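You operate a simulated robot arm through the tools that you are given. There is no shell and no other tool.

The job below is to be done with a simulated robot arm. You get a single attempt, and the scene is never put back.

JOB
Lay the loose cast in the blue transit case, shut it and tag it with the cast's number.
Fine: don't chip the cast; the tag stands in the pocket on the lid. Set down upright: what you pick out.

Only the result counts: the job must be done as asked and must still hold three seconds after the hand-in. Knocking over, shifting, dropping, spilling or breaking anything else fails it. A push-on lid holds only when it is set on centred and level and pressed home; a screw cap is set on level and turned clockwise until tight.

ROBOT AND FRAMES
A 6-joint arm with a two-finger gripper, fixed in place. Base frame: the origin is at the foot of the arm, x ahead of it, y to its left, z up. Lengths are in cm, angles in rad, forces in N, time in s.
Its first joint turns from -2.897 to 2.897 rad. Payload 2.45 kg.
The tool frame sits at the grasp point between the pads (the TCP): z along the fingers, y along the line on which they close. The tips reach 2 cm beyond it. Largest opening 14 cm; the body of the gripper starts 16.8 cm behind the TCP.
Orientation is that of the tool frame in the base frame, as [roll, pitch, yaw] about the fixed x, y, z axes, in that order (R = Rz(yaw) Ry(pitch) Rx(roll)). With the fingers straight down and closing along the base's y, the tool's x points along the base's -x, its y along +y and its z along -z.

CONTROLS
- The arm moves only by the tool play_rows. Its argument "increments" is one flat list of numbers, 7 for each row, row after row: the opening in per cent of the stroke, from 0 (shut) to 100 (fully open), then the shift along the tool's x, y, z in cm, then the turn, a rotation vector about the tool's x, y, z in rad. In form: [claw, tx, ty, tz, rx, ry, rz, claw, tx, ty, tz, rx, ry, rz, ...]. A call has 1 to 20 rows; each row is the pose to reach, as a shift and turn from the pose commanded when the call began, along the tool's axes at that moment. Rows are played at 5 a second. More than 5 cm and 0.15 rad between two rows, or a gripper value outside its range, and nothing of the call is played. Where a pose cannot be reached the arm comes as near as it can. A force on the tool above 90 N (or 10 N above the force at the start of the call, whichever is more), or a blocked arm, ends the call early, and 0.2 s more pass. Each finger travels about 4.5 cm/s and halts on what it meets, pressing with about 25 N; the grip force reading is that of the motor and also rises with nothing between the fingers. The clock runs only during rows and for 0.2 s after the last one: add rows that repeat a pose to give the fingers time. The reply holds the time, the measured pose of the TCP, the force on the tool along the base axes, the opening and the grip force, in the units named above and with some noise, with the torque about the TCP (base axes, N m) and any sound that the robot's microphone picked up.
- Cameras (640 x 400 px; columns grow to the right, rows downward): "scene" is fixed at [4.89, -65.02, 148.05]; the picture's right is [0.85, -0.53, 0.00], its down [-0.20, -0.31, -0.93] and it looks along [0.49, 0.79, -0.37] (base axes); focal length 337 px, centre (320, 200). "wrist" rides on the gripper at [7.8, 1.1, -20.9] in the tool frame; the picture's right is [-0.14, 0.99, 0.00], its down [-0.92, -0.13, -0.37] and it looks along [-0.36, -0.05, 0.93] (tool axes); focal length 280 px, centre (320, 200). There is no depth. A picture from a camera that has moved, and an enlarged one, comes with that camera's place and axes in the base frame and with its lens.
- camera(camera): a new picture of that camera. No time passes.
- close_up(camera, box): a new picture of the part [left, top, right, bottom] of that camera's present view, enlarged. No time passes.
- hand_in(): hands the job in; it is judged then, once.

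Places have to be worked out from the pictures, the camera data and where the tool is seen. Open the gripper and draw the arm clear of the work before you hand the job in, unless the task says otherwise.

The tools are called by a JSON object that holds its "op" and its "data". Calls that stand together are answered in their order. play_rows: Moves the arm, as the interface text tells. Its arguments: {"type":"object","properties":{"increments":{"type":"array"}},"required":["increments"]} The other tools are called the same way: camera (camera) takes a picture; close_up (camera, box) takes an enlarged picture of a part of a camera's view; hand_in () hands the job in.

At the start:

```text
t: 0.0
eef_pos: [51.09, 46.46, 132.77]
ee_rot: [3.141, 0.002, 3.141]
contact_force: [0.7, -0.4, 0.8]
ft_torque: [0.01, -0.01, -0.01]
grip_width: 14.0
grip_force: 0.0
```

scene: 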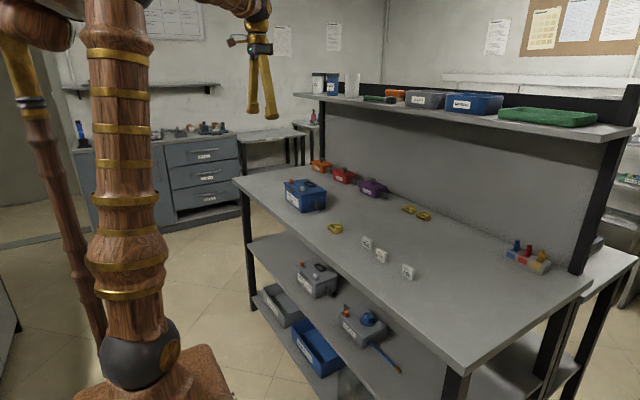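
wrist: 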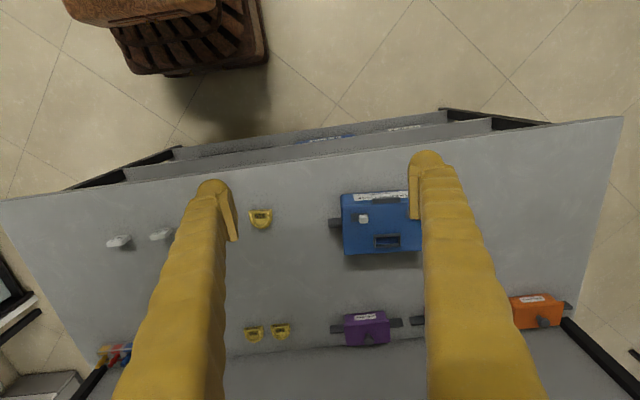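

I start by enlarging the areas of the worktop to identify the case, the cast and the tags.

{"op": "close_up", "data": {"camera": "scene", "box": [260, 150, 460, 275]}}

{"op": "close_up", "data": {"camera": "scene", "box": [340, 220, 440, 285]}}

{"op": "close_up", "data": {"camera": "wrist", "box": [320, 170, 440, 270]}}

{"op": "close_up", "data": {"camera": "wrist", "box": [90, 190, 310, 360]}}

```text
3.20 times, centred on (360, 212) of scene
camera zoom: at [4.89, -65.02, 148.05], right [0.85, -0.53, 0.0], down [-0.2, -0.31, -0.93], along [0.49, 0.79, -0.37], focal length 1079 px, centre (192, 160)
```

zoom: 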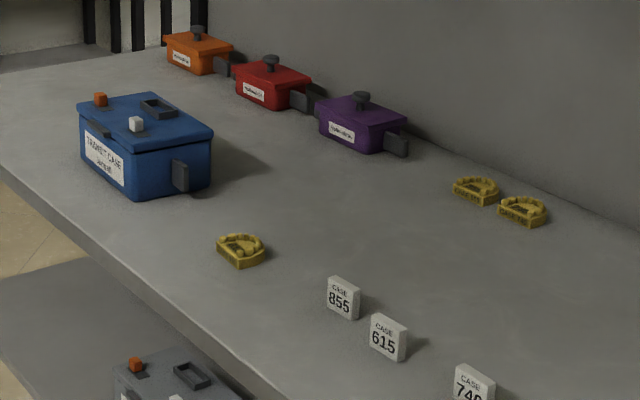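

```text
6.15 times, centred on (390, 252) of scene
camera zoom: at [4.89, -65.02, 148.05], right [0.85, -0.53, 0.0], down [-0.2, -0.31, -0.93], along [0.49, 0.79, -0.37], focal length 2074 px, centre (-111, -123)
```

zoom: 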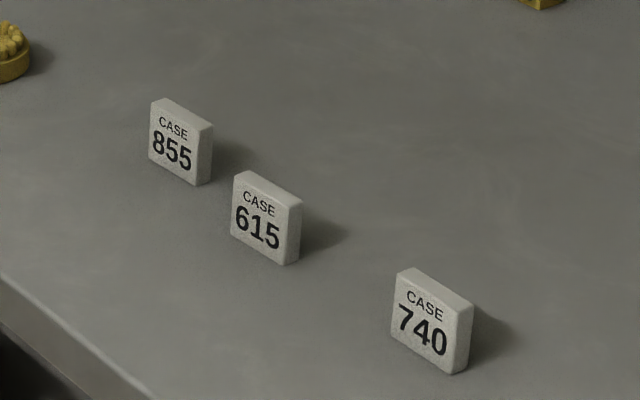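

```text
4.00 times, centred on (380, 220) of wrist
camera zoom: at [43.24, 47.74, 153.72], right [0.14, 0.99, 0.0], down [0.92, -0.13, 0.37], along [0.36, -0.05, -0.93], focal length 1122 px, centre (80, 120)
```

zoom: 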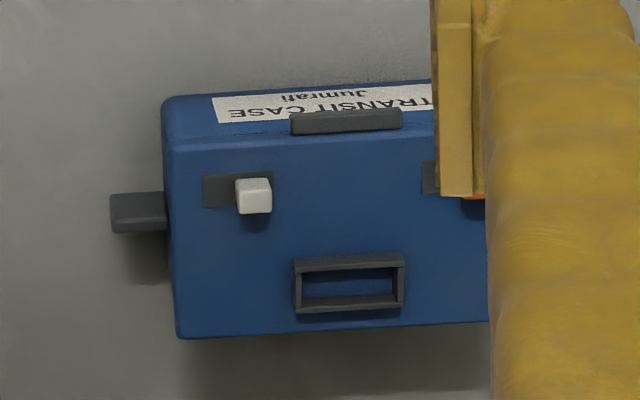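

```text
2.35 times, centred on (200, 275) of wrist
camera zoom: at [43.24, 47.74, 153.72], right [0.14, 0.99, 0.0], down [0.92, -0.13, 0.37], along [0.36, -0.05, -0.93], focal length 660 px, centre (602, 24)
```

zoom: 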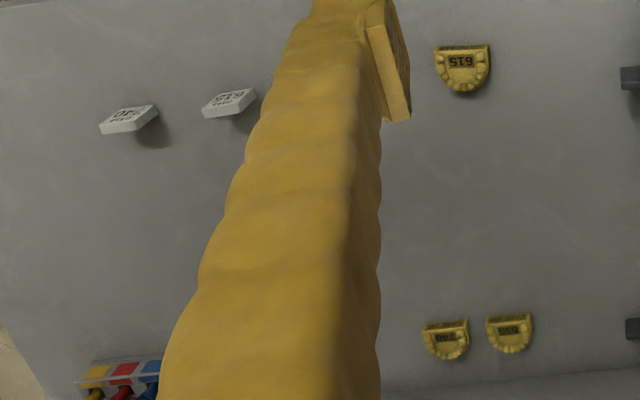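

The three tags read 855, 615 and 740. The cast standing alone near (70, 29) seems to read 615, and the other two casts sit at x≈107, out of reach. I'll move over the blue case, staying high, for a better look at its lid.

{"op": "play_rows", "data": {"increments": [100, -2.2, 1.8, 2.4, 0, 0, 0, 100, -4.4, 3.6, 4.8, 0, 0, 0, 100, -6.6, 5.4, 7.2, 0, 0, 0, 100, -8.8, 7.2, 9.6, 0, 0, 0, 100, -11, 9, 12, 0, 0, 0, 100, -13, 10.5, 14, 0, 0, 0, 100, -13, 10.5, 14, 0, 0, 0]}}

{"op": "camera", "data": {"camera": "wrist"}}

{"op": "camera", "data": {"camera": "scene"}}

```text
t: 1.6
eef_pos: [64.05, 57.12, 118.62]
ee_rot: [-3.141, 0.0, -3.141]
contact_force: [0.3, 0.1, 0.2]
ft_torque: [0.02, 0.0, 0.01]
grip_width: 14.01
grip_force: 0.1
```

```text
taken
camera wrist: at [56.23, 58.26, 139.68], right [0.14, 0.99, 0.0], down [0.92, -0.13, 0.37], along [0.36, -0.05, -0.93], focal length 280 px, centre (320, 200)
```

wrist: 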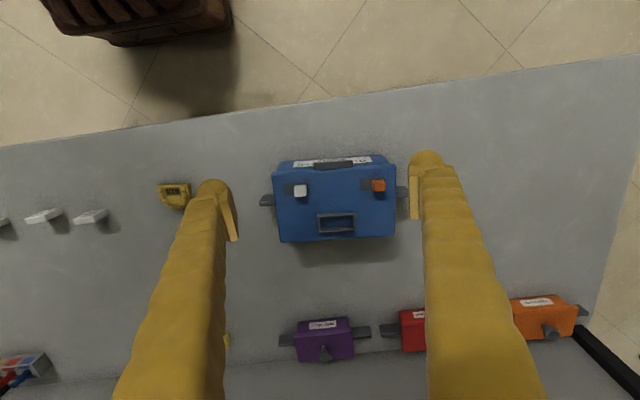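

```text
taken
```

scene: 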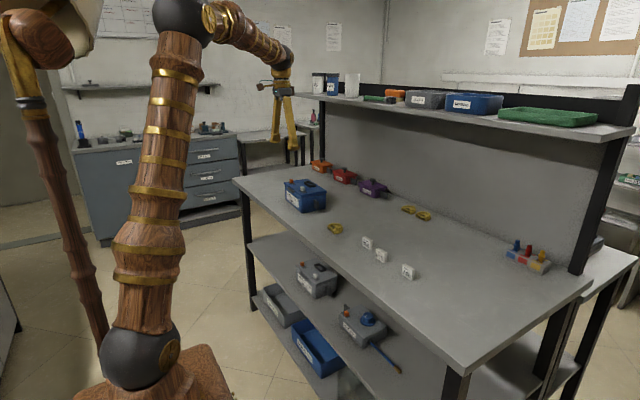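

The case is now between the fingers' view; I enlarge it to read the lid's fittings.

{"op": "close_up", "data": {"camera": "wrist", "box": [256, 145, 416, 245]}}

{"op": "close_up", "data": {"camera": "scene", "box": [275, 170, 339, 218]}}

{"op": "close_up", "data": {"camera": "scene", "box": [290, 255, 390, 335]}}

{"op": "close_up", "data": {"camera": "wrist", "box": [140, 170, 220, 220]}}

```text
4.00 times, centred on (336, 195) of wrist
camera zoom: at [56.23, 58.26, 139.68], right [0.14, 0.99, 0.0], down [0.92, -0.13, 0.37], along [0.36, -0.05, -0.93], focal length 1122 px, centre (256, 220)
```

zoom: 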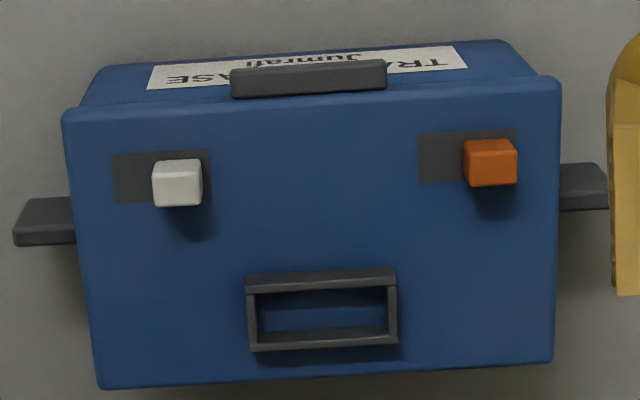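

```text
8.33 times, centred on (307, 194) of scene
camera zoom: at [4.89, -65.02, 148.05], right [0.85, -0.53, 0.0], down [-0.2, -0.31, -0.93], along [0.49, 0.79, -0.37], focal length 2809 px, centre (428, 250)
```

zoom: 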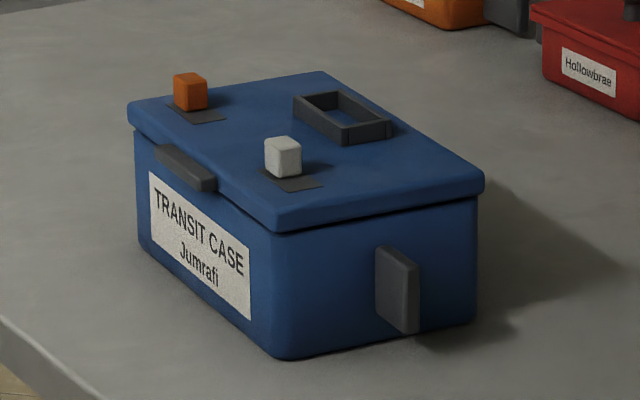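

```text
5.00 times, centred on (340, 295) of scene
camera zoom: at [4.89, -65.02, 148.05], right [0.85, -0.53, 0.0], down [-0.2, -0.31, -0.93], along [0.49, 0.79, -0.37], focal length 1686 px, centre (220, -275)
```

zoom: 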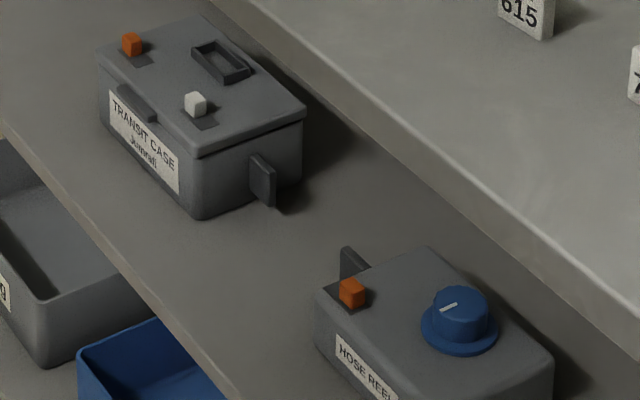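

```text
8.00 times, centred on (180, 195) of wrist
camera zoom: at [56.23, 58.26, 139.68], right [0.14, 0.99, 0.0], down [0.92, -0.13, 0.37], along [0.36, -0.05, -0.93], focal length 2243 px, centre (1440, 240)
```

zoom: 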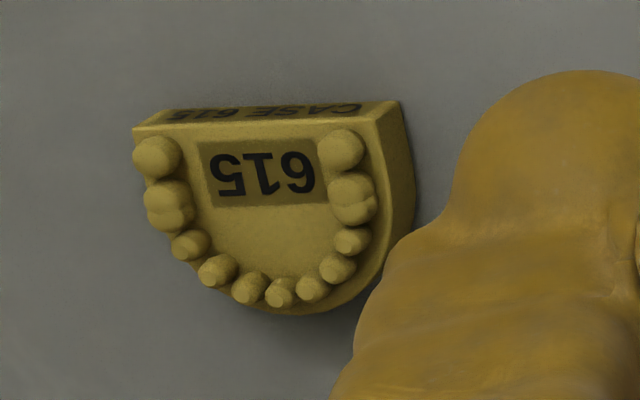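

The lid has two slide pegs (white and orange) on dark plates, a front lip and a pocket frame. The case measures about 19×12 cm, centred near (73.5, 58.3) with yaw ≈ -0.075. I enlarge the fittings further for any markings.

{"op": "close_up", "data": {"camera": "wrist", "box": [280, 176, 312, 196]}}

{"op": "close_up", "data": {"camera": "wrist", "box": [354, 171, 394, 196]}}

{"op": "close_up", "data": {"camera": "wrist", "box": [300, 150, 364, 190]}}

{"op": "close_up", "data": {"camera": "scene", "box": [280, 175, 312, 195]}}

```text
16.00 times, centred on (296, 186) of wrist
camera zoom: at [56.23, 58.26, 139.68], right [0.14, 0.99, 0.0], down [0.92, -0.13, 0.37], along [0.36, -0.05, -0.93], focal length 4486 px, centre (704, 424)
```

zoom: 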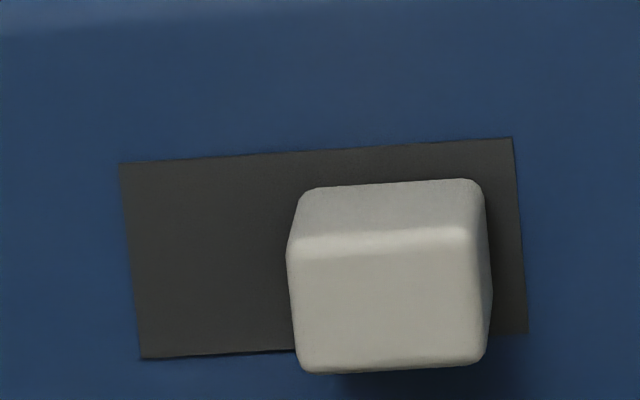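

```text
16.00 times, centred on (374, 184) of wrist
camera zoom: at [56.23, 58.26, 139.68], right [0.14, 0.99, 0.0], down [0.92, -0.13, 0.37], along [0.36, -0.05, -0.93], focal length 4486 px, centre (-544, 464)
```

zoom: 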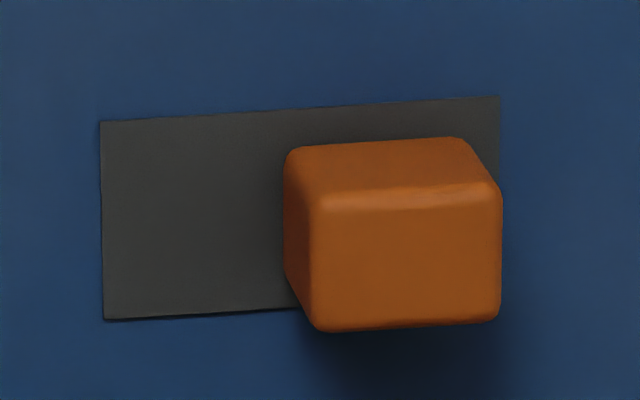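

```text
10.00 times, centred on (332, 170) of wrist
camera zoom: at [56.23, 58.26, 139.68], right [0.14, 0.99, 0.0], down [0.92, -0.13, 0.37], along [0.36, -0.05, -0.93], focal length 2804 px, centre (200, 500)
```

zoom: 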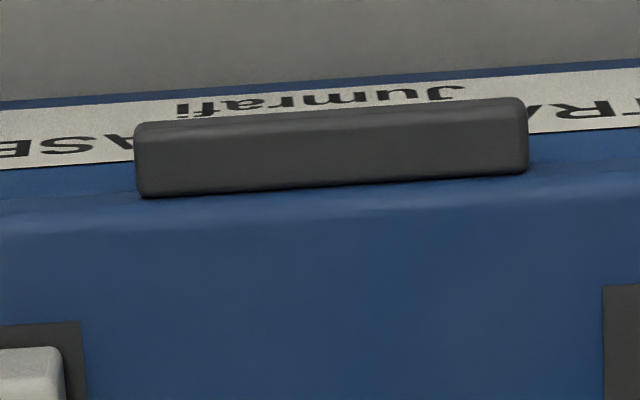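

```text
16.00 times, centred on (296, 185) of scene
camera zoom: at [4.89, -65.02, 148.05], right [0.85, -0.53, 0.0], down [-0.2, -0.31, -0.93], along [0.49, 0.79, -0.37], focal length 5394 px, centre (704, 440)
```

zoom: 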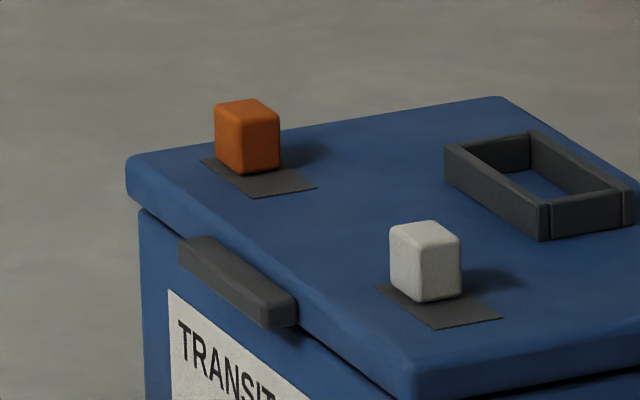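

Both pegs sit at the +y end of their plates, with about 1.5 cm of travel toward -y. I'll hover above the orange peg (≈71.0, 65.2, top ≈99.8) with the gripper partly closed and yawed with the case, and check the alignment.

{"op": "play_rows", "data": {"increments": [80, -1.7, 2, 3.1, 0, 0, 0.02, 60, -3.4, 4, 6.2, 0, 0, 0.04, 45, -5.2, 6, 9.3, 0, 0, 0.06, 40, -6.95, 8.2, 12.5, 0, 0, 0.075, 40, -6.95, 8.2, 12.5, 0, 0, 0.075, 40, -6.95, 8.2, 12.5, 0, 0, 0.075]}}

{"op": "camera", "data": {"camera": "wrist"}}

{"op": "close_up", "data": {"camera": "scene", "box": [260, 130, 360, 220]}}

```text
t: 3.0
eef_pos: [71.1, 65.24, 105.99]
ee_rot: [-3.14, 0.001, 3.068]
contact_force: [0.2, 0.1, 0.5]
ft_torque: [-0.01, 0.03, -0.01]
grip_width: 5.58
grip_force: 0.0
```

```text
taken
camera wrist: at [63.29, 66.96, 127.15], right [0.21, 0.98, 0.0], down [0.91, -0.2, 0.37], along [0.36, -0.08, -0.93], focal length 280 px, centre (320, 200)
```

wrist: 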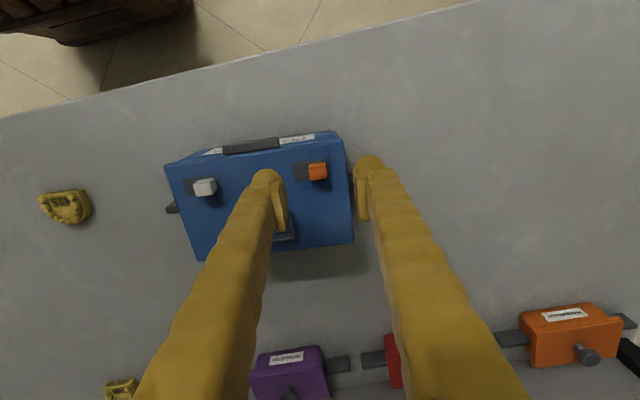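

```text
4.44 times, centred on (310, 175) of scene
camera zoom: at [4.89, -65.02, 148.05], right [0.85, -0.53, 0.0], down [-0.2, -0.31, -0.93], along [0.49, 0.79, -0.37], focal length 1498 px, centre (364, 311)
```

zoom: 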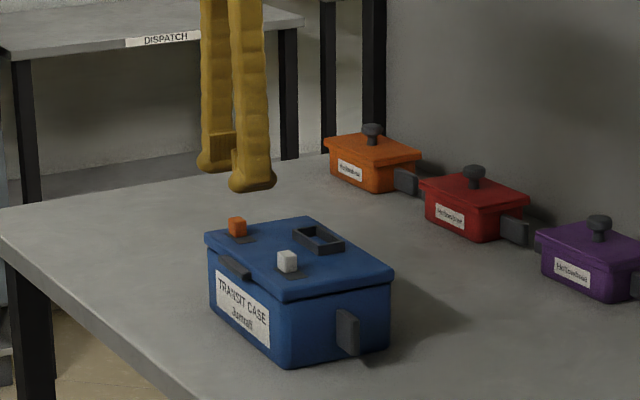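

The peg lies at about (70.8, 65.1), directly under the grasp point. I descend to z≈100.6 so the tips straddle the peg without touching the lid, then close gently.

{"op": "play_rows", "data": {"increments": [40, 0, 0, 2, 0, 0, 0, 40, 0.1, 0, 4, 0, 0, 0, 40, 0.2, 0, 5.4, 0, 0, 0, 40, 0.2, 0, 5.4, 0, 0, 0]}}

{"op": "close_up", "data": {"camera": "wrist", "box": [240, 120, 400, 220]}}

{"op": "close_up", "data": {"camera": "scene", "box": [275, 165, 339, 205]}}

```text
t: 4.0
eef_pos: [71.01, 65.15, 100.87]
ee_rot: [-3.141, -0.001, 3.066]
contact_force: [-0.3, 0.6, 0.0]
ft_torque: [0.0, 0.01, -0.02]
grip_width: 5.62
grip_force: 0.0
```

```text
4.00 times, centred on (320, 170) of wrist
camera zoom: at [63.15, 66.86, 121.91], right [0.21, 0.98, 0.0], down [0.91, -0.2, 0.37], along [0.36, -0.08, -0.93], focal length 1122 px, centre (320, 320)
```

zoom: 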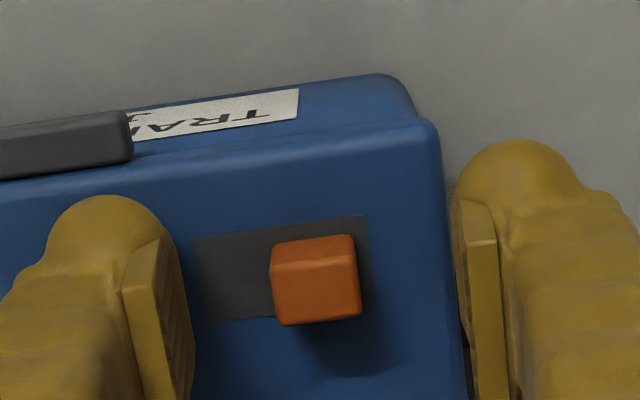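

```text
10.00 times, centred on (307, 185) of scene
camera zoom: at [4.89, -65.02, 148.05], right [0.85, -0.53, 0.0], down [-0.2, -0.31, -0.93], along [0.49, 0.79, -0.37], focal length 3371 px, centre (450, 350)
```

zoom: 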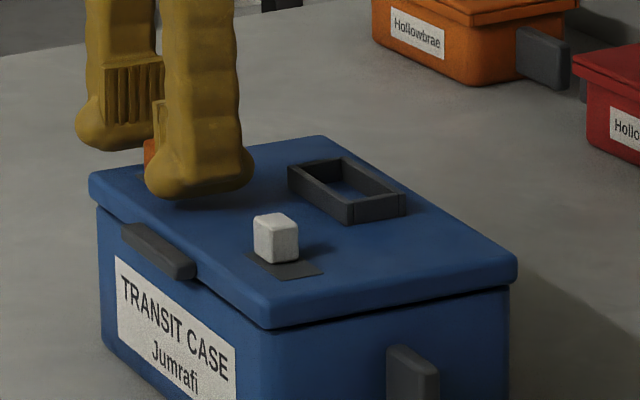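

The peg is centred between the fingers. I close loosely around it (≈2.4 cm) and then push it along the case's -y axis about 1.6 cm, watching force and sound.

{"op": "play_rows", "data": {"increments": [28, 0, 0, 0.15, 0, 0, 0, 17, 0, 0, 0.3, 0, 0, 0, 17, 0, 0, 0.3, 0, 0, 0, 17, 0, -0.4, 0.3, 0, 0, 0, 17, 0, -0.8, 0.3, 0, 0, 0, 17, 0, -1.2, 0.3, 0, 0, 0, 17, 0, -1.6, 0.3, 0, 0, 0, 17, 0, -1.6, 0.3, 0, 0, 0]}}

{"op": "close_up", "data": {"camera": "wrist", "box": [240, 120, 400, 220]}}

```text
t: 5.8
eef_pos: [70.85, 63.55, 100.56]
ee_rot: [-3.141, 0.001, 3.067]
contact_force: [2.9, 6.0, 14.1]
ft_torque: [0.11, -0.05, 0.01]
grip_width: 2.37
grip_force: 0.3
```

```text
4.00 times, centred on (320, 170) of wrist
camera zoom: at [63.0, 65.38, 121.51], right [0.21, 0.98, 0.0], down [0.91, -0.2, 0.37], along [0.36, -0.08, -0.93], focal length 1122 px, centre (320, 320)
```

zoom: 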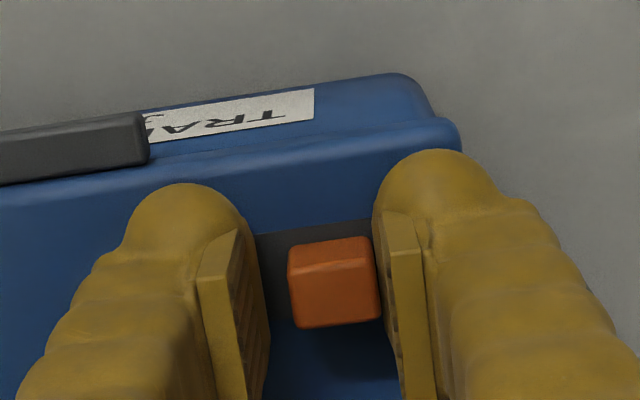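

The peg has moved about 1.2 cm, and the 14 N upward force shows the fingertips touching the lid (top ≈98.5). I lift clear by 0.4 cm and continue the push slightly, then inspect.

{"op": "play_rows", "data": {"increments": [17, 0, 0, -0.4, 0, 0, 0, 17, 0, -0.2, -0.4, 0, 0, 0, 17, 0, -0.5, -0.4, 0, 0, 0, 17, 0, -0.5, -0.4, 0, 0, 0]}}

{"op": "close_up", "data": {"camera": "wrist", "box": [240, 120, 400, 220]}}

```text
t: 6.8
eef_pos: [70.75, 63.12, 100.96]
ee_rot: [-3.141, -0.001, 3.067]
contact_force: [-0.7, 1.0, 0.3]
ft_torque: [0.01, 0.02, 0.0]
grip_width: 2.44
grip_force: 1.0
```

```text
4.00 times, centred on (320, 170) of wrist
camera zoom: at [62.95, 64.91, 121.97], right [0.21, 0.98, 0.0], down [0.91, -0.2, 0.37], along [0.36, -0.08, -0.93], focal length 1122 px, centre (320, 320)
```

zoom: 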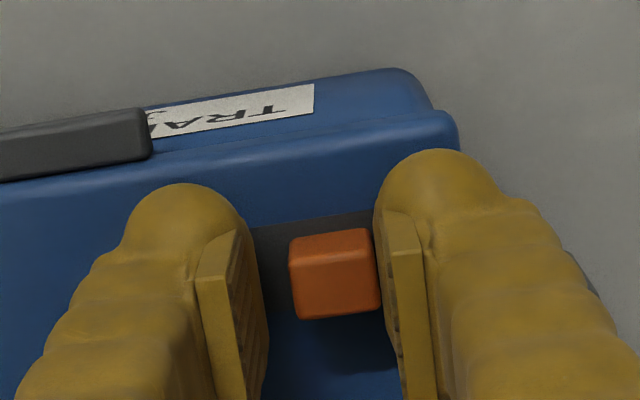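

Comparing pictures, the peg did not move relative to the lid; the case itself slid along -y by roughly 1.5 cm. I stop pushing, rise and re-measure everything before going on.

{"op": "play_rows", "data": {"increments": [30, 0, 0.3, 0, 0, 0, 0, 40, 0, 0.3, -2, 0, 0, 0, 60, 2, -2, -6, 0, 0, 0, 100, 4, -4, -10, 0, 0, 0, 100, 6.5, -6, -14, 0, 0, 0, 100, 6.5, -6, -17, 0, 0, 0, 100, 6.5, -6, -17, 0, 0, 0]}}

{"op": "camera", "data": {"camera": "wrist"}}

{"op": "close_up", "data": {"camera": "scene", "box": [275, 170, 339, 218]}}

```text
refused: row 3 steps farther than a row can; nothing moved
```

```text
taken
camera wrist: at [62.95, 64.91, 121.97], right [0.21, 0.98, 0.0], down [0.91, -0.2, 0.37], along [0.36, -0.08, -0.93], focal length 280 px, centre (320, 200)
```

wrist: 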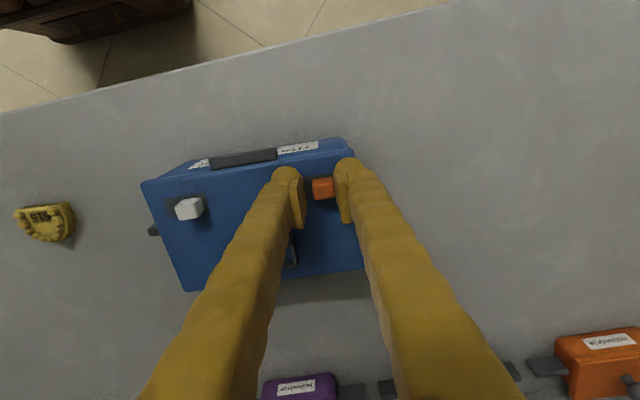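

```text
8.33 times, centred on (307, 194) of scene
camera zoom: at [4.89, -65.02, 148.05], right [0.85, -0.53, 0.0], down [-0.2, -0.31, -0.93], along [0.49, 0.79, -0.37], focal length 2809 px, centre (428, 250)
```

zoom: 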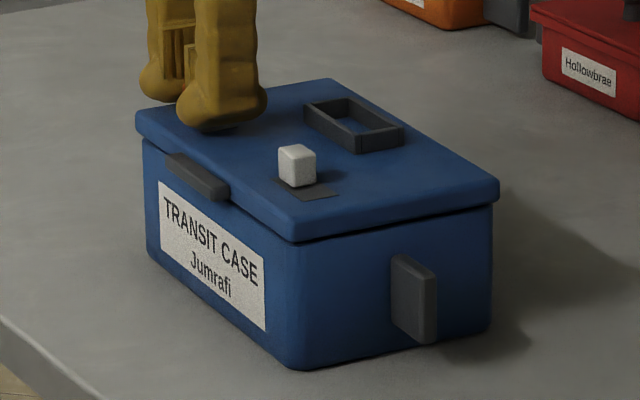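

A row step was slightly too long; I repeat the retreat with smaller steps.

{"op": "play_rows", "data": {"increments": [30, 0, 0.3, 0, 0, 0, 0, 40, 0, 0.3, -2, 0, 0, 0, 50, 1.5, -1, -5, 0, 0, 0, 70, 3, -3, -8, 0, 0, 0, 90, 4.5, -4.5, -11, 0, 0, 0, 100, 6, -6, -14, 0, 0, 0, 100, 6.5, -6, -17, 0, 0, 0, 100, 6.5, -6, -17, 0, 0, 0]}}

{"op": "camera", "data": {"camera": "wrist"}}

{"op": "close_up", "data": {"camera": "wrist", "box": [240, 140, 400, 240]}}

{"op": "close_up", "data": {"camera": "scene", "box": [275, 170, 339, 218]}}

```text
t: 8.6
eef_pos: [63.75, 57.65, 117.97]
ee_rot: [-3.141, 0.0, 3.066]
contact_force: [0.3, -0.5, -0.2]
ft_torque: [0.01, 0.02, -0.02]
grip_width: 14.0
grip_force: 0.0
```

```text
taken
camera wrist: at [55.98, 59.51, 138.88], right [0.21, 0.98, 0.0], down [0.91, -0.2, 0.37], along [0.36, -0.08, -0.93], focal length 280 px, centre (320, 200)
```

wrist: 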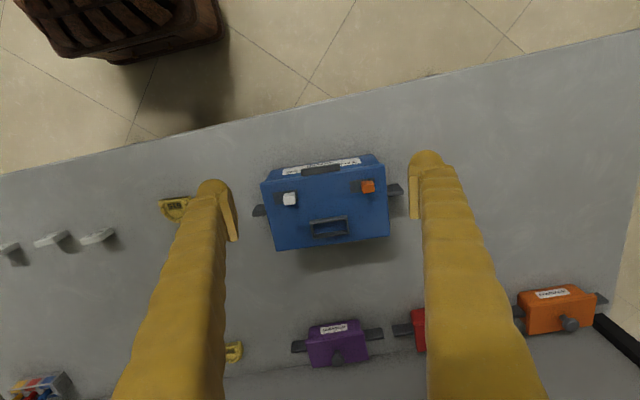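

```text
4.00 times, centred on (320, 190) of wrist
camera zoom: at [55.98, 59.51, 138.88], right [0.21, 0.98, 0.0], down [0.91, -0.2, 0.37], along [0.36, -0.08, -0.93], focal length 1122 px, centre (320, 240)
```

zoom: 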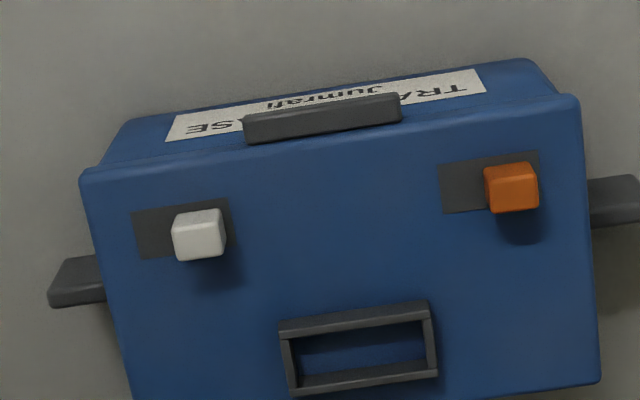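

```text
8.33 times, centred on (307, 194) of scene
camera zoom: at [4.89, -65.02, 148.05], right [0.85, -0.53, 0.0], down [-0.2, -0.31, -0.93], along [0.49, 0.79, -0.37], focal length 2809 px, centre (428, 250)
```

zoom: 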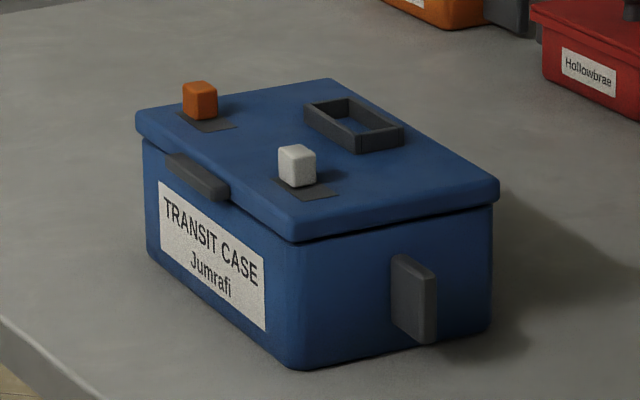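

The case now sits at centre ≈(73.6, 56.9), yaw ≈ -0.06, lid top ≈98.5, table ≈90; the lip is about 6 cm wide and 1 cm thick at x≈66.6–67.4, z≈97.8, and the lid is probably hinged at the back. To test the lid I will turn the gripper 90° so the fingers can close above and below the lip, while staying clear.

{"op": "play_rows", "data": {"increments": [70, 0.6, 0, 0.3, 0, 0, 0.142, 50, 1.2, 0, 0.6, 0, 0, 0.284, 35, 1.8, 0, 0.9, 0, 0, 0.426, 30, 2.4, 0, 1.2, 0, 0, 0.568, 30, 3, 0, 1.5, 0, 0, 0.71, 30, 3.6, 0, 1.8, 0, 0, 0.852, 30, 4.2, 0, 2.1, 0, 0, 0.994, 30, 4.8, 0, 2.4, 0, 0, 1.136, 30, 5.4, 0, 2.7, 0, 0, 1.278, 30, 6, 0, 3, 0, 0, 1.42, 30, 6.5, 0, 3, 0, 0, 1.556, 30, 6.5, 0, 3, 0, 0, 1.556]}}

{"op": "camera", "data": {"camera": "wrist"}}

{"op": "camera", "data": {"camera": "scene"}}

```text
t: 11.2
eef_pos: [57.39, 58.13, 114.88]
ee_rot: [3.141, 0.001, 1.511]
contact_force: [-1.1, 0.9, 0.4]
ft_torque: [-0.02, 0.0, -0.02]
grip_width: 4.2
grip_force: 0.1
```

```text
taken
camera wrist: at [58.9, 66.03, 135.88], right [0.98, -0.2, 0.0], down [-0.18, -0.91, 0.37], along [-0.07, -0.36, -0.93], focal length 280 px, centre (320, 200)
```

wrist: 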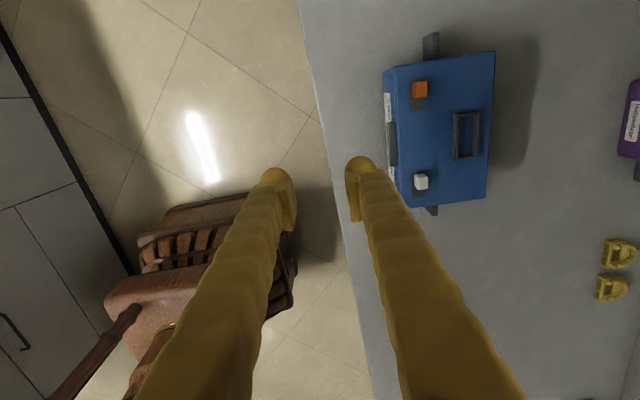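

```text
taken
```

scene: 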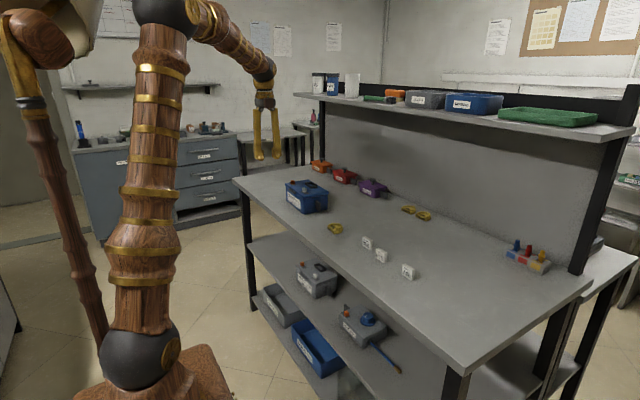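

The turn worked with the closing axis along the case's depth. Now I tilt the tool forward by about 78° and come down in front of the lip at z≈97.8, still ~4 cm short of it.

{"op": "play_rows", "data": {"increments": [25, 0, 0.4, 1.7, -0.136, 0, 0, 25, 0, 0.8, 3.4, -0.272, 0, 0, 25, 0, 1.2, 5.1, -0.408, 0, 0, 25, -0.1, 1.6, 6.8, -0.544, 0, 0, 25, -0.1, 2, 8.5, -0.68, 0, 0, 25, -0.1, 2.4, 10.2, -0.816, 0, 0, 25, -0.1, 2.8, 11.9, -0.952, 0, 0, 25, -0.2, 3.2, 13.6, -1.088, 0, 0, 25, -0.2, 3.6, 15.3, -1.224, 0, 0, 25, -0.25, 4.1, 17, -1.36, 0, 0, 25, -0.25, 4.1, 17, -1.36, 0, 0]}}

{"op": "camera", "data": {"camera": "wrist"}}

{"op": "close_up", "data": {"camera": "scene", "box": [240, 140, 340, 220]}}

```text
t: 13.6
eef_pos: [70.32, 58.85, 117.55]
ee_rot: [2.307, 0.108, 1.618]
contact_force: [-1.0, -0.2, 0.7]
ft_torque: [0.0, -0.01, 0.0]
grip_width: 3.5
grip_force: 0.0
out of reach, approached as far as the arm can: row 5, 6, 7, 8, 9, 10, 11
```

```text
taken
camera wrist: at [55.08, 67.7, 131.58], right [0.67, -0.03, 0.74], down [-0.32, -0.91, 0.25], along [0.67, -0.4, -0.62], focal length 280 px, centre (320, 200)
```

wrist: 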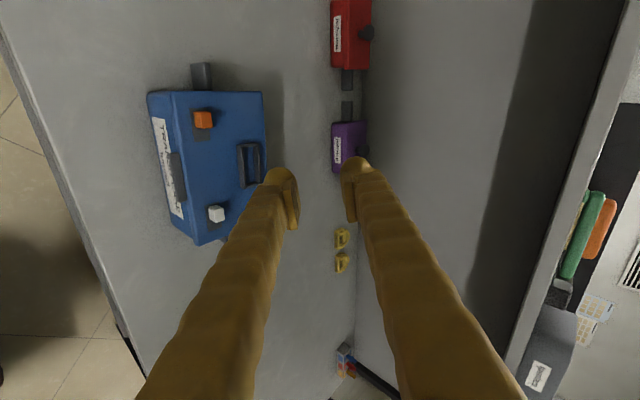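

```text
5.00 times, centred on (290, 180) of scene
camera zoom: at [4.89, -65.02, 148.05], right [0.85, -0.53, 0.0], down [-0.2, -0.31, -0.93], along [0.49, 0.79, -0.37], focal length 1686 px, centre (470, 300)
```

zoom: 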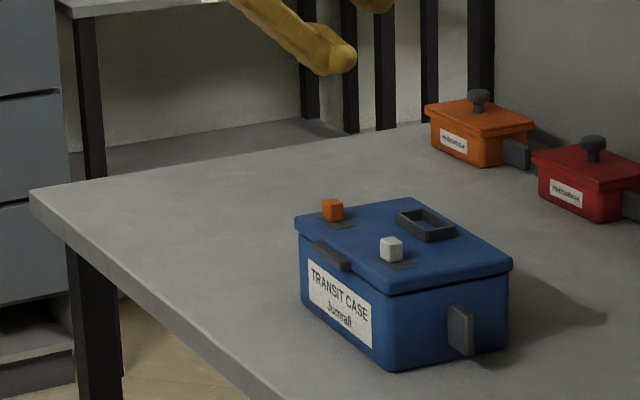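

The arm could not reach that much forward tilt; it stopped at roughly 48° and well above the case, touching nothing. I send a zero-shift row to see which pose the arm now takes as its reference.

{"op": "play_rows", "data": {"increments": [25, 0, 0, 0, 0, 0, 0]}}

```text
t: 14.0
eef_pos: [70.38, 58.97, 117.38]
ee_rot: [2.309, 0.108, 1.616]
contact_force: [-0.2, 0.5, 0.1]
ft_torque: [0.0, -0.05, -0.03]
grip_width: 3.49
grip_force: 0.1
```

The reference is now the pose actually reached (48° forward tilt). I test whether that tilt can be kept lower down, moving to a safe point about 6 cm in front of the lip.

{"op": "play_rows", "data": {"increments": [25, 0.23, -3.44, 0.79, 0, 0, 0, 25, 0.46, -6.88, 1.57, 0, 0, 0, 25, 0.69, -10.32, 2.36, 0, 0, 0, 25, 0.91, -13.76, 3.15, 0, 0, 0, 25, 1.14, -17.2, 3.93, 0, 0, 0, 25, 1.37, -20.64, 4.72, 0, 0, 0, 25, 1.37, -20.64, 4.72, 0, 0, 0]}}

{"op": "close_up", "data": {"camera": "scene", "box": [240, 110, 340, 220]}}

```text
t: 15.6
eef_pos: [64.25, 57.85, 106.87]
ee_rot: [2.44, 0.144, 1.681]
contact_force: [0.0, 0.2, -0.7]
ft_torque: [0.04, 0.01, 0.0]
grip_width: 3.51
grip_force: 0.1
out of reach, approached as far as the arm can: row 1, 2, 3, 4, 5, 6, 7
```

```text
3.64 times, centred on (290, 165) of scene
camera zoom: at [4.89, -65.02, 148.05], right [0.85, -0.53, 0.0], down [-0.2, -0.31, -0.93], along [0.49, 0.79, -0.37], focal length 1226 px, centre (429, 327)
```

zoom: 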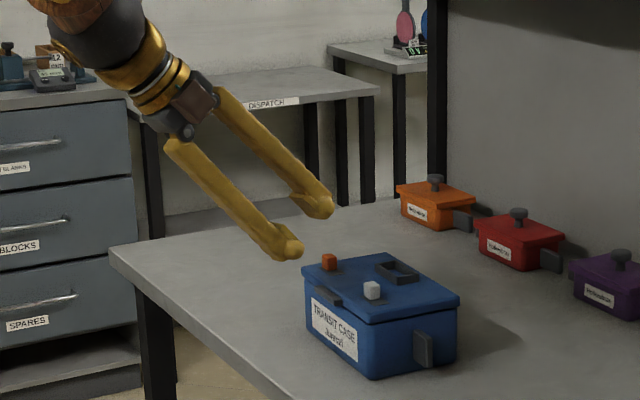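

The achieved orientation shows the tool under-rotated about its own axis, which points to a last-joint limit; the opposite roll should leave more room. I untilt and rise first, then roll the other way.

{"op": "play_rows", "data": {"increments": [25, -0.27, 1.11, -1.92, 0.1416, 0.0199, 0.0312, 25, -0.54, 2.21, -3.85, 0.2832, 0.0397, 0.0624, 25, -0.82, 3.32, -5.77, 0.4248, 0.0596, 0.0936, 25, -1.09, 4.42, -7.7, 0.5664, 0.0794, 0.1248, 25, -1.36, 5.53, -9.62, 0.708, 0.0993, 0.156, 25, -1.36, 5.53, -9.62, 0.708, 0.0993, 0.156]}}

```text
t: 17.0
eef_pos: [62.37, 58.1, 117.76]
ee_rot: [3.141, 0.0, 1.569]
contact_force: [0.0, -0.3, 0.3]
ft_torque: [0.03, 0.01, -0.01]
grip_width: 3.49
grip_force: 0.0
```

Now I roll the tool back by about 2.9 rad at this safe height.

{"op": "play_rows", "data": {"increments": [25, 0, 0, 0, 0, 0, -0.145, 25, 0, 0, 0, 0, 0, -0.29, 25, 0, 0, 0, 0, 0, -0.435, 25, 0, 0, 0, 0, 0, -0.58, 25, 0, 0, 0, 0, 0, -0.725, 25, 0, 0, 0, 0, 0, -0.87, 25, 0, 0, 0, 0, 0, -1.015, 25, 0, 0, 0, 0, 0, -1.16, 25, 0, 0, 0, 0, 0, -1.305, 25, 0, 0, 0, 0, 0, -1.45, 25, 0, 0, 0, 0, 0, -1.595, 25, 0, 0, 0, 0, 0, -1.74, 25, 0, 0, 0, 0, 0, -1.885, 25, 0, 0, 0, 0, 0, -2.03, 25, 0, 0, 0, 0, 0, -2.175, 25, 0, 0, 0, 0, 0, -2.32, 25, 0, 0, 0, 0, 0, -2.465, 25, 0, 0, 0, 0, 0, -2.61, 25, 0, 0, 0, 0, 0, -2.755, 25, 0, 0, 0, 0, 0, -2.9]}}

{"op": "camera", "data": {"camera": "wrist"}}

```text
t: 21.2
eef_pos: [62.48, 58.12, 117.61]
ee_rot: [3.14, 0.0, -1.812]
contact_force: [-0.2, -0.1, 0.8]
ft_torque: [0.03, 0.0, 0.01]
grip_width: 3.49
grip_force: 0.1
```

```text
taken
camera wrist: at [59.45, 50.91, 138.71], right [-0.93, 0.37, 0.0], down [0.34, 0.86, 0.37], along [0.14, 0.34, -0.93], focal length 280 px, centre (320, 200)
```

wrist: 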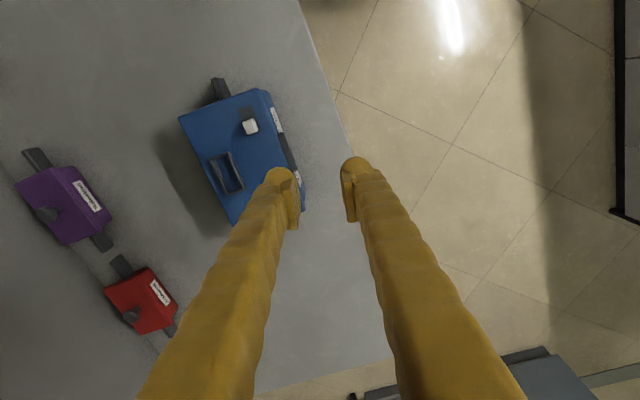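

That roll is reachable. I finish the alignment with the case's yaw and come to a staging point in front of the table edge.

{"op": "play_rows", "data": {"increments": [25, 0.52, 1.57, 2.5, 0, 0, -0.06, 25, 1.05, 3.14, 5.1, 0, 0, -0.12, 25, 1.57, 4.71, 7.7, 0, 0, -0.181, 25, 1.57, 4.71, 7.7, 0, 0, -0.181]}}

```text
t: 22.2
eef_pos: [57.44, 57.79, 110.02]
ee_rot: [3.141, -0.001, -1.631]
contact_force: [0.2, -0.3, -0.6]
ft_torque: [0.0, -0.02, -0.01]
grip_width: 3.52
grip_force: 0.0
```

Now I tilt forward in steps (up to 1.3 rad) while lowering to z≈97.8, still about 5 cm short of the lip.

{"op": "play_rows", "data": {"increments": [25, 0, -0.4, 1.2, 0.13, 0, 0, 25, 0, -0.8, 2.4, 0.26, 0, 0, 25, 0, -1.2, 3.6, 0.39, 0, 0, 25, 0, -1.6, 4.9, 0.52, 0, 0, 25, 0, -2, 6.1, 0.65, 0, 0, 25, 0, -2.4, 7.3, 0.78, 0, 0, 25, 0, -2.8, 8.5, 0.91, 0, 0, 25, 0, -3.2, 9.8, 1.04, 0, 0, 25, 0, -3.6, 11, 1.17, 0, 0, 25, 0, -4, 12.2, 1.3, 0, 0, 25, 0, -4, 12.2, 1.3, 0, 0]}}

{"op": "camera", "data": {"camera": "wrist"}}

{"op": "close_up", "data": {"camera": "scene", "box": [240, 140, 340, 220]}}

```text
t: 24.6
eef_pos: [61.48, 57.34, 97.55]
ee_rot: [-1.84, -0.002, -1.631]
contact_force: [0.5, 0.8, -0.2]
ft_torque: [-0.01, -0.02, -0.01]
grip_width: 3.49
grip_force: 0.1
```

```text
taken
camera wrist: at [40.53, 51.03, 102.25], right [-0.25, 0.15, -0.95], down [-0.26, 0.94, 0.22], along [0.93, 0.31, -0.2], focal length 280 px, centre (320, 200)
```

wrist: 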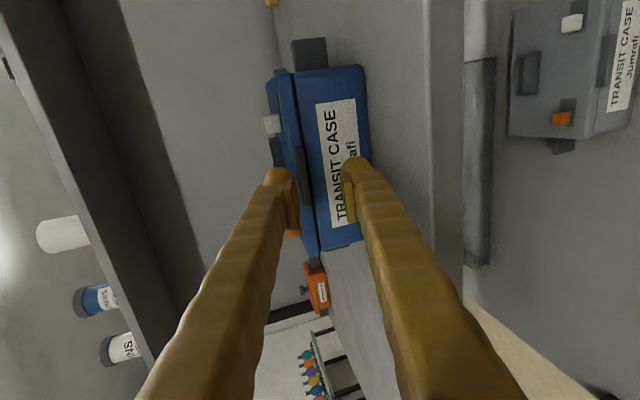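

```text
5.00 times, centred on (290, 180) of scene
camera zoom: at [4.89, -65.02, 148.05], right [0.85, -0.53, 0.0], down [-0.2, -0.31, -0.93], along [0.49, 0.79, -0.37], focal length 1686 px, centre (470, 300)
```

zoom: 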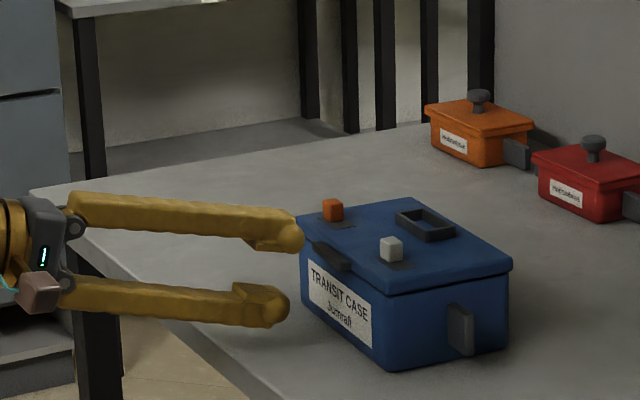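

The tilted pose is fully reached with this roll. The lip lies just ahead, so I zoom in to check the fingers' height against the lip.

{"op": "close_up", "data": {"camera": "wrist", "box": [240, 100, 400, 260]}}

{"op": "close_up", "data": {"camera": "scene", "box": [280, 170, 330, 210]}}

```text
2.50 times, centred on (320, 180) of wrist
camera zoom: at [40.53, 51.03, 102.25], right [-0.25, 0.15, -0.95], down [-0.26, 0.94, 0.22], along [0.93, 0.31, -0.2], focal length 701 px, centre (320, 250)
```

zoom: 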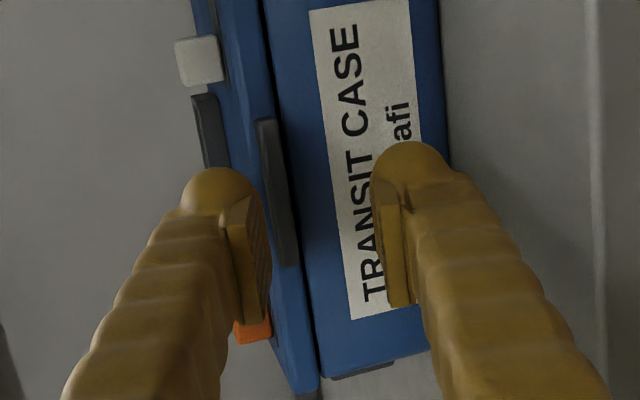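

```text
10.00 times, centred on (305, 190) of scene
camera zoom: at [4.89, -65.02, 148.05], right [0.85, -0.53, 0.0], down [-0.2, -0.31, -0.93], along [0.49, 0.79, -0.37], focal length 3371 px, centre (470, 300)
```

zoom: 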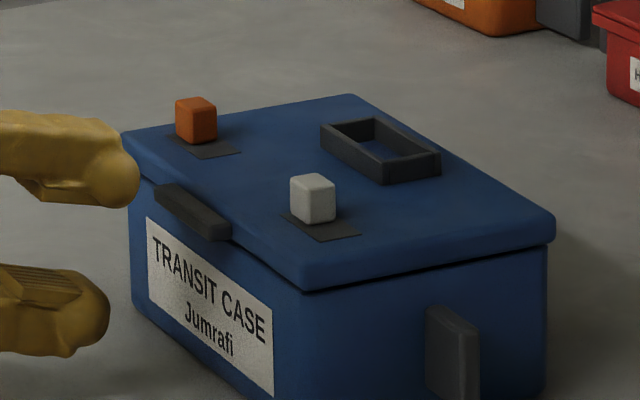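

The lip centre is at about (66.6, 57.0, 97.9), 1 cm thick. I raise the TCP by ~0.85 cm and move 4.3 cm forward, so that the lip enters the gap between the fingers without contact.

{"op": "play_rows", "data": {"increments": [25, 0, -0.82, -0.23, 0, 0, 0, 25, 0, -1.2, 1.1, 0, 0, 0, 25, 0, -1.6, 2.5, 0, 0, 0, 25, 0, -1.96, 3.88, 0, 0, 0, 25, 0, -1.96, 3.88, 0, 0, 0]}}

{"op": "close_up", "data": {"camera": "wrist", "box": [240, 100, 400, 260]}}

{"op": "close_up", "data": {"camera": "scene", "box": [280, 170, 330, 210]}}

```text
t: 25.8
eef_pos: [65.74, 57.28, 98.67]
ee_rot: [-1.842, 0.001, -1.633]
contact_force: [0.8, -0.4, -0.3]
ft_torque: [-0.03, -0.02, 0.01]
grip_width: 3.51
grip_force: 0.0
```

```text
2.50 times, centred on (320, 180) of wrist
camera zoom: at [44.82, 50.86, 103.21], right [-0.26, 0.15, -0.95], down [-0.26, 0.94, 0.22], along [0.93, 0.31, -0.2], focal length 701 px, centre (320, 250)
```

zoom: 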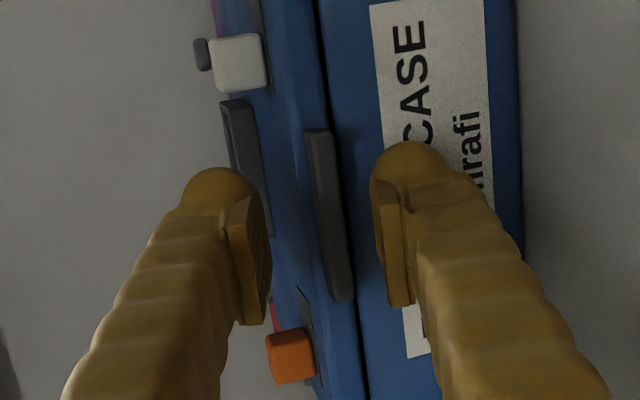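

```text
10.00 times, centred on (305, 190) of scene
camera zoom: at [4.89, -65.02, 148.05], right [0.85, -0.53, 0.0], down [-0.2, -0.31, -0.93], along [0.49, 0.79, -0.37], focal length 3371 px, centre (470, 300)
```

zoom: 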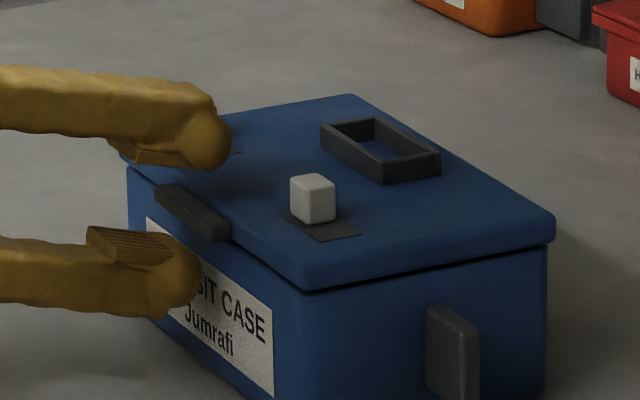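

The lip is inside the gap. I narrow the gap to about 2 cm, then raise slightly (0.6 cm) so the lower finger loads the lip, and read the force.

{"op": "play_rows", "data": {"increments": [18, 0, 0, 0, 0, 0, 0, 14, 0, 0, 0, 0, 0, 0, 14, 0, -0.29, -0.08, 0, 0, 0, 14, 0, -0.58, -0.16, 0, 0, 0, 14, 0, -0.58, -0.16, 0, 0, 0]}}

{"op": "close_up", "data": {"camera": "wrist", "box": [240, 100, 400, 260]}}

{"op": "close_up", "data": {"camera": "scene", "box": [280, 170, 330, 210]}}

```text
t: 27.0
eef_pos: [65.82, 57.15, 99.19]
ee_rot: [-1.842, 0.001, -1.634]
contact_force: [-0.1, -0.3, -1.0]
ft_torque: [0.01, 0.05, 0.0]
grip_width: 2.05
grip_force: 0.8
```

```text
2.50 times, centred on (320, 180) of wrist
camera zoom: at [44.85, 50.84, 103.85], right [-0.26, 0.15, -0.95], down [-0.26, 0.94, 0.22], along [0.93, 0.31, -0.2], focal length 701 px, centre (320, 250)
```

zoom: 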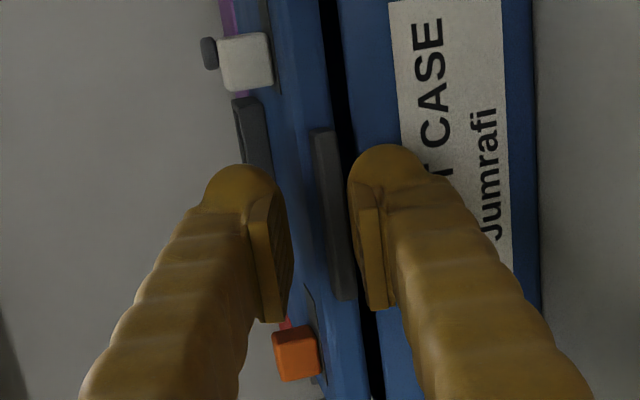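

```text
10.00 times, centred on (305, 190) of scene
camera zoom: at [4.89, -65.02, 148.05], right [0.85, -0.53, 0.0], down [-0.2, -0.31, -0.93], along [0.49, 0.79, -0.37], focal length 3371 px, centre (470, 300)
```

zoom: 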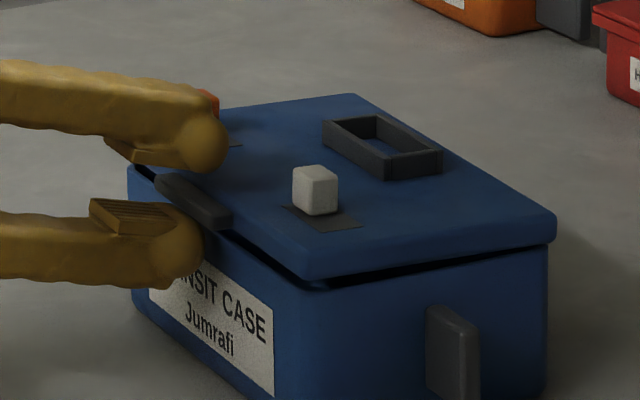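

The lid lifts freely at the front with only about 1 N, so it is hinged at the back and not locked. I follow its arc upward by 0.6 rad, tilting the tool with it.

{"op": "play_rows", "data": {"increments": [16, 0, -1.68, -0.13, -0.12, 0, 0, 17, 0, -3.37, -0.06, -0.24, 0, 0, 18, 0, -5.03, 0.21, -0.36, 0, 0, 18, 0, -6.65, 0.68, -0.48, 0, 0, 18, 0, -8.2, 1.34, -0.6, 0, 0, 18, 0, -8.2, 1.34, -0.6, 0, 0]}}

{"op": "camera", "data": {"camera": "wrist"}}

{"op": "close_up", "data": {"camera": "scene", "box": [265, 150, 345, 214]}}

```text
t: 28.4
eef_pos: [69.2, 57.02, 106.85]
ee_rot: [-2.442, 0.0, -1.634]
contact_force: [-0.3, -0.6, 0.0]
ft_torque: [0.0, 0.02, 0.0]
grip_width: 2.51
grip_force: 0.1
```

```text
taken
camera wrist: at [54.35, 50.05, 122.38], right [-0.75, 0.18, -0.64], down [-0.08, 0.93, 0.36], along [0.66, 0.33, -0.68], focal length 280 px, centre (320, 200)
```

wrist: 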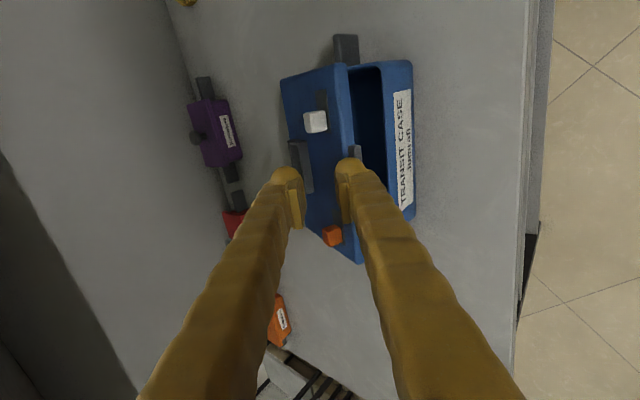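

```text
6.25 times, centred on (305, 182) of scene
camera zoom: at [4.89, -65.02, 148.05], right [0.85, -0.53, 0.0], down [-0.2, -0.31, -0.93], along [0.49, 0.79, -0.37], focal length 2107 px, centre (414, 312)
```

zoom: 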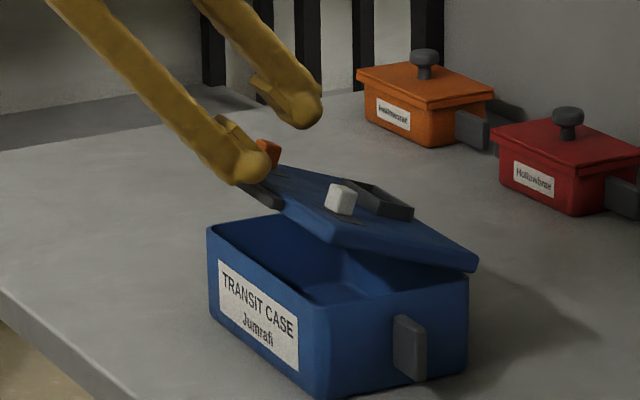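

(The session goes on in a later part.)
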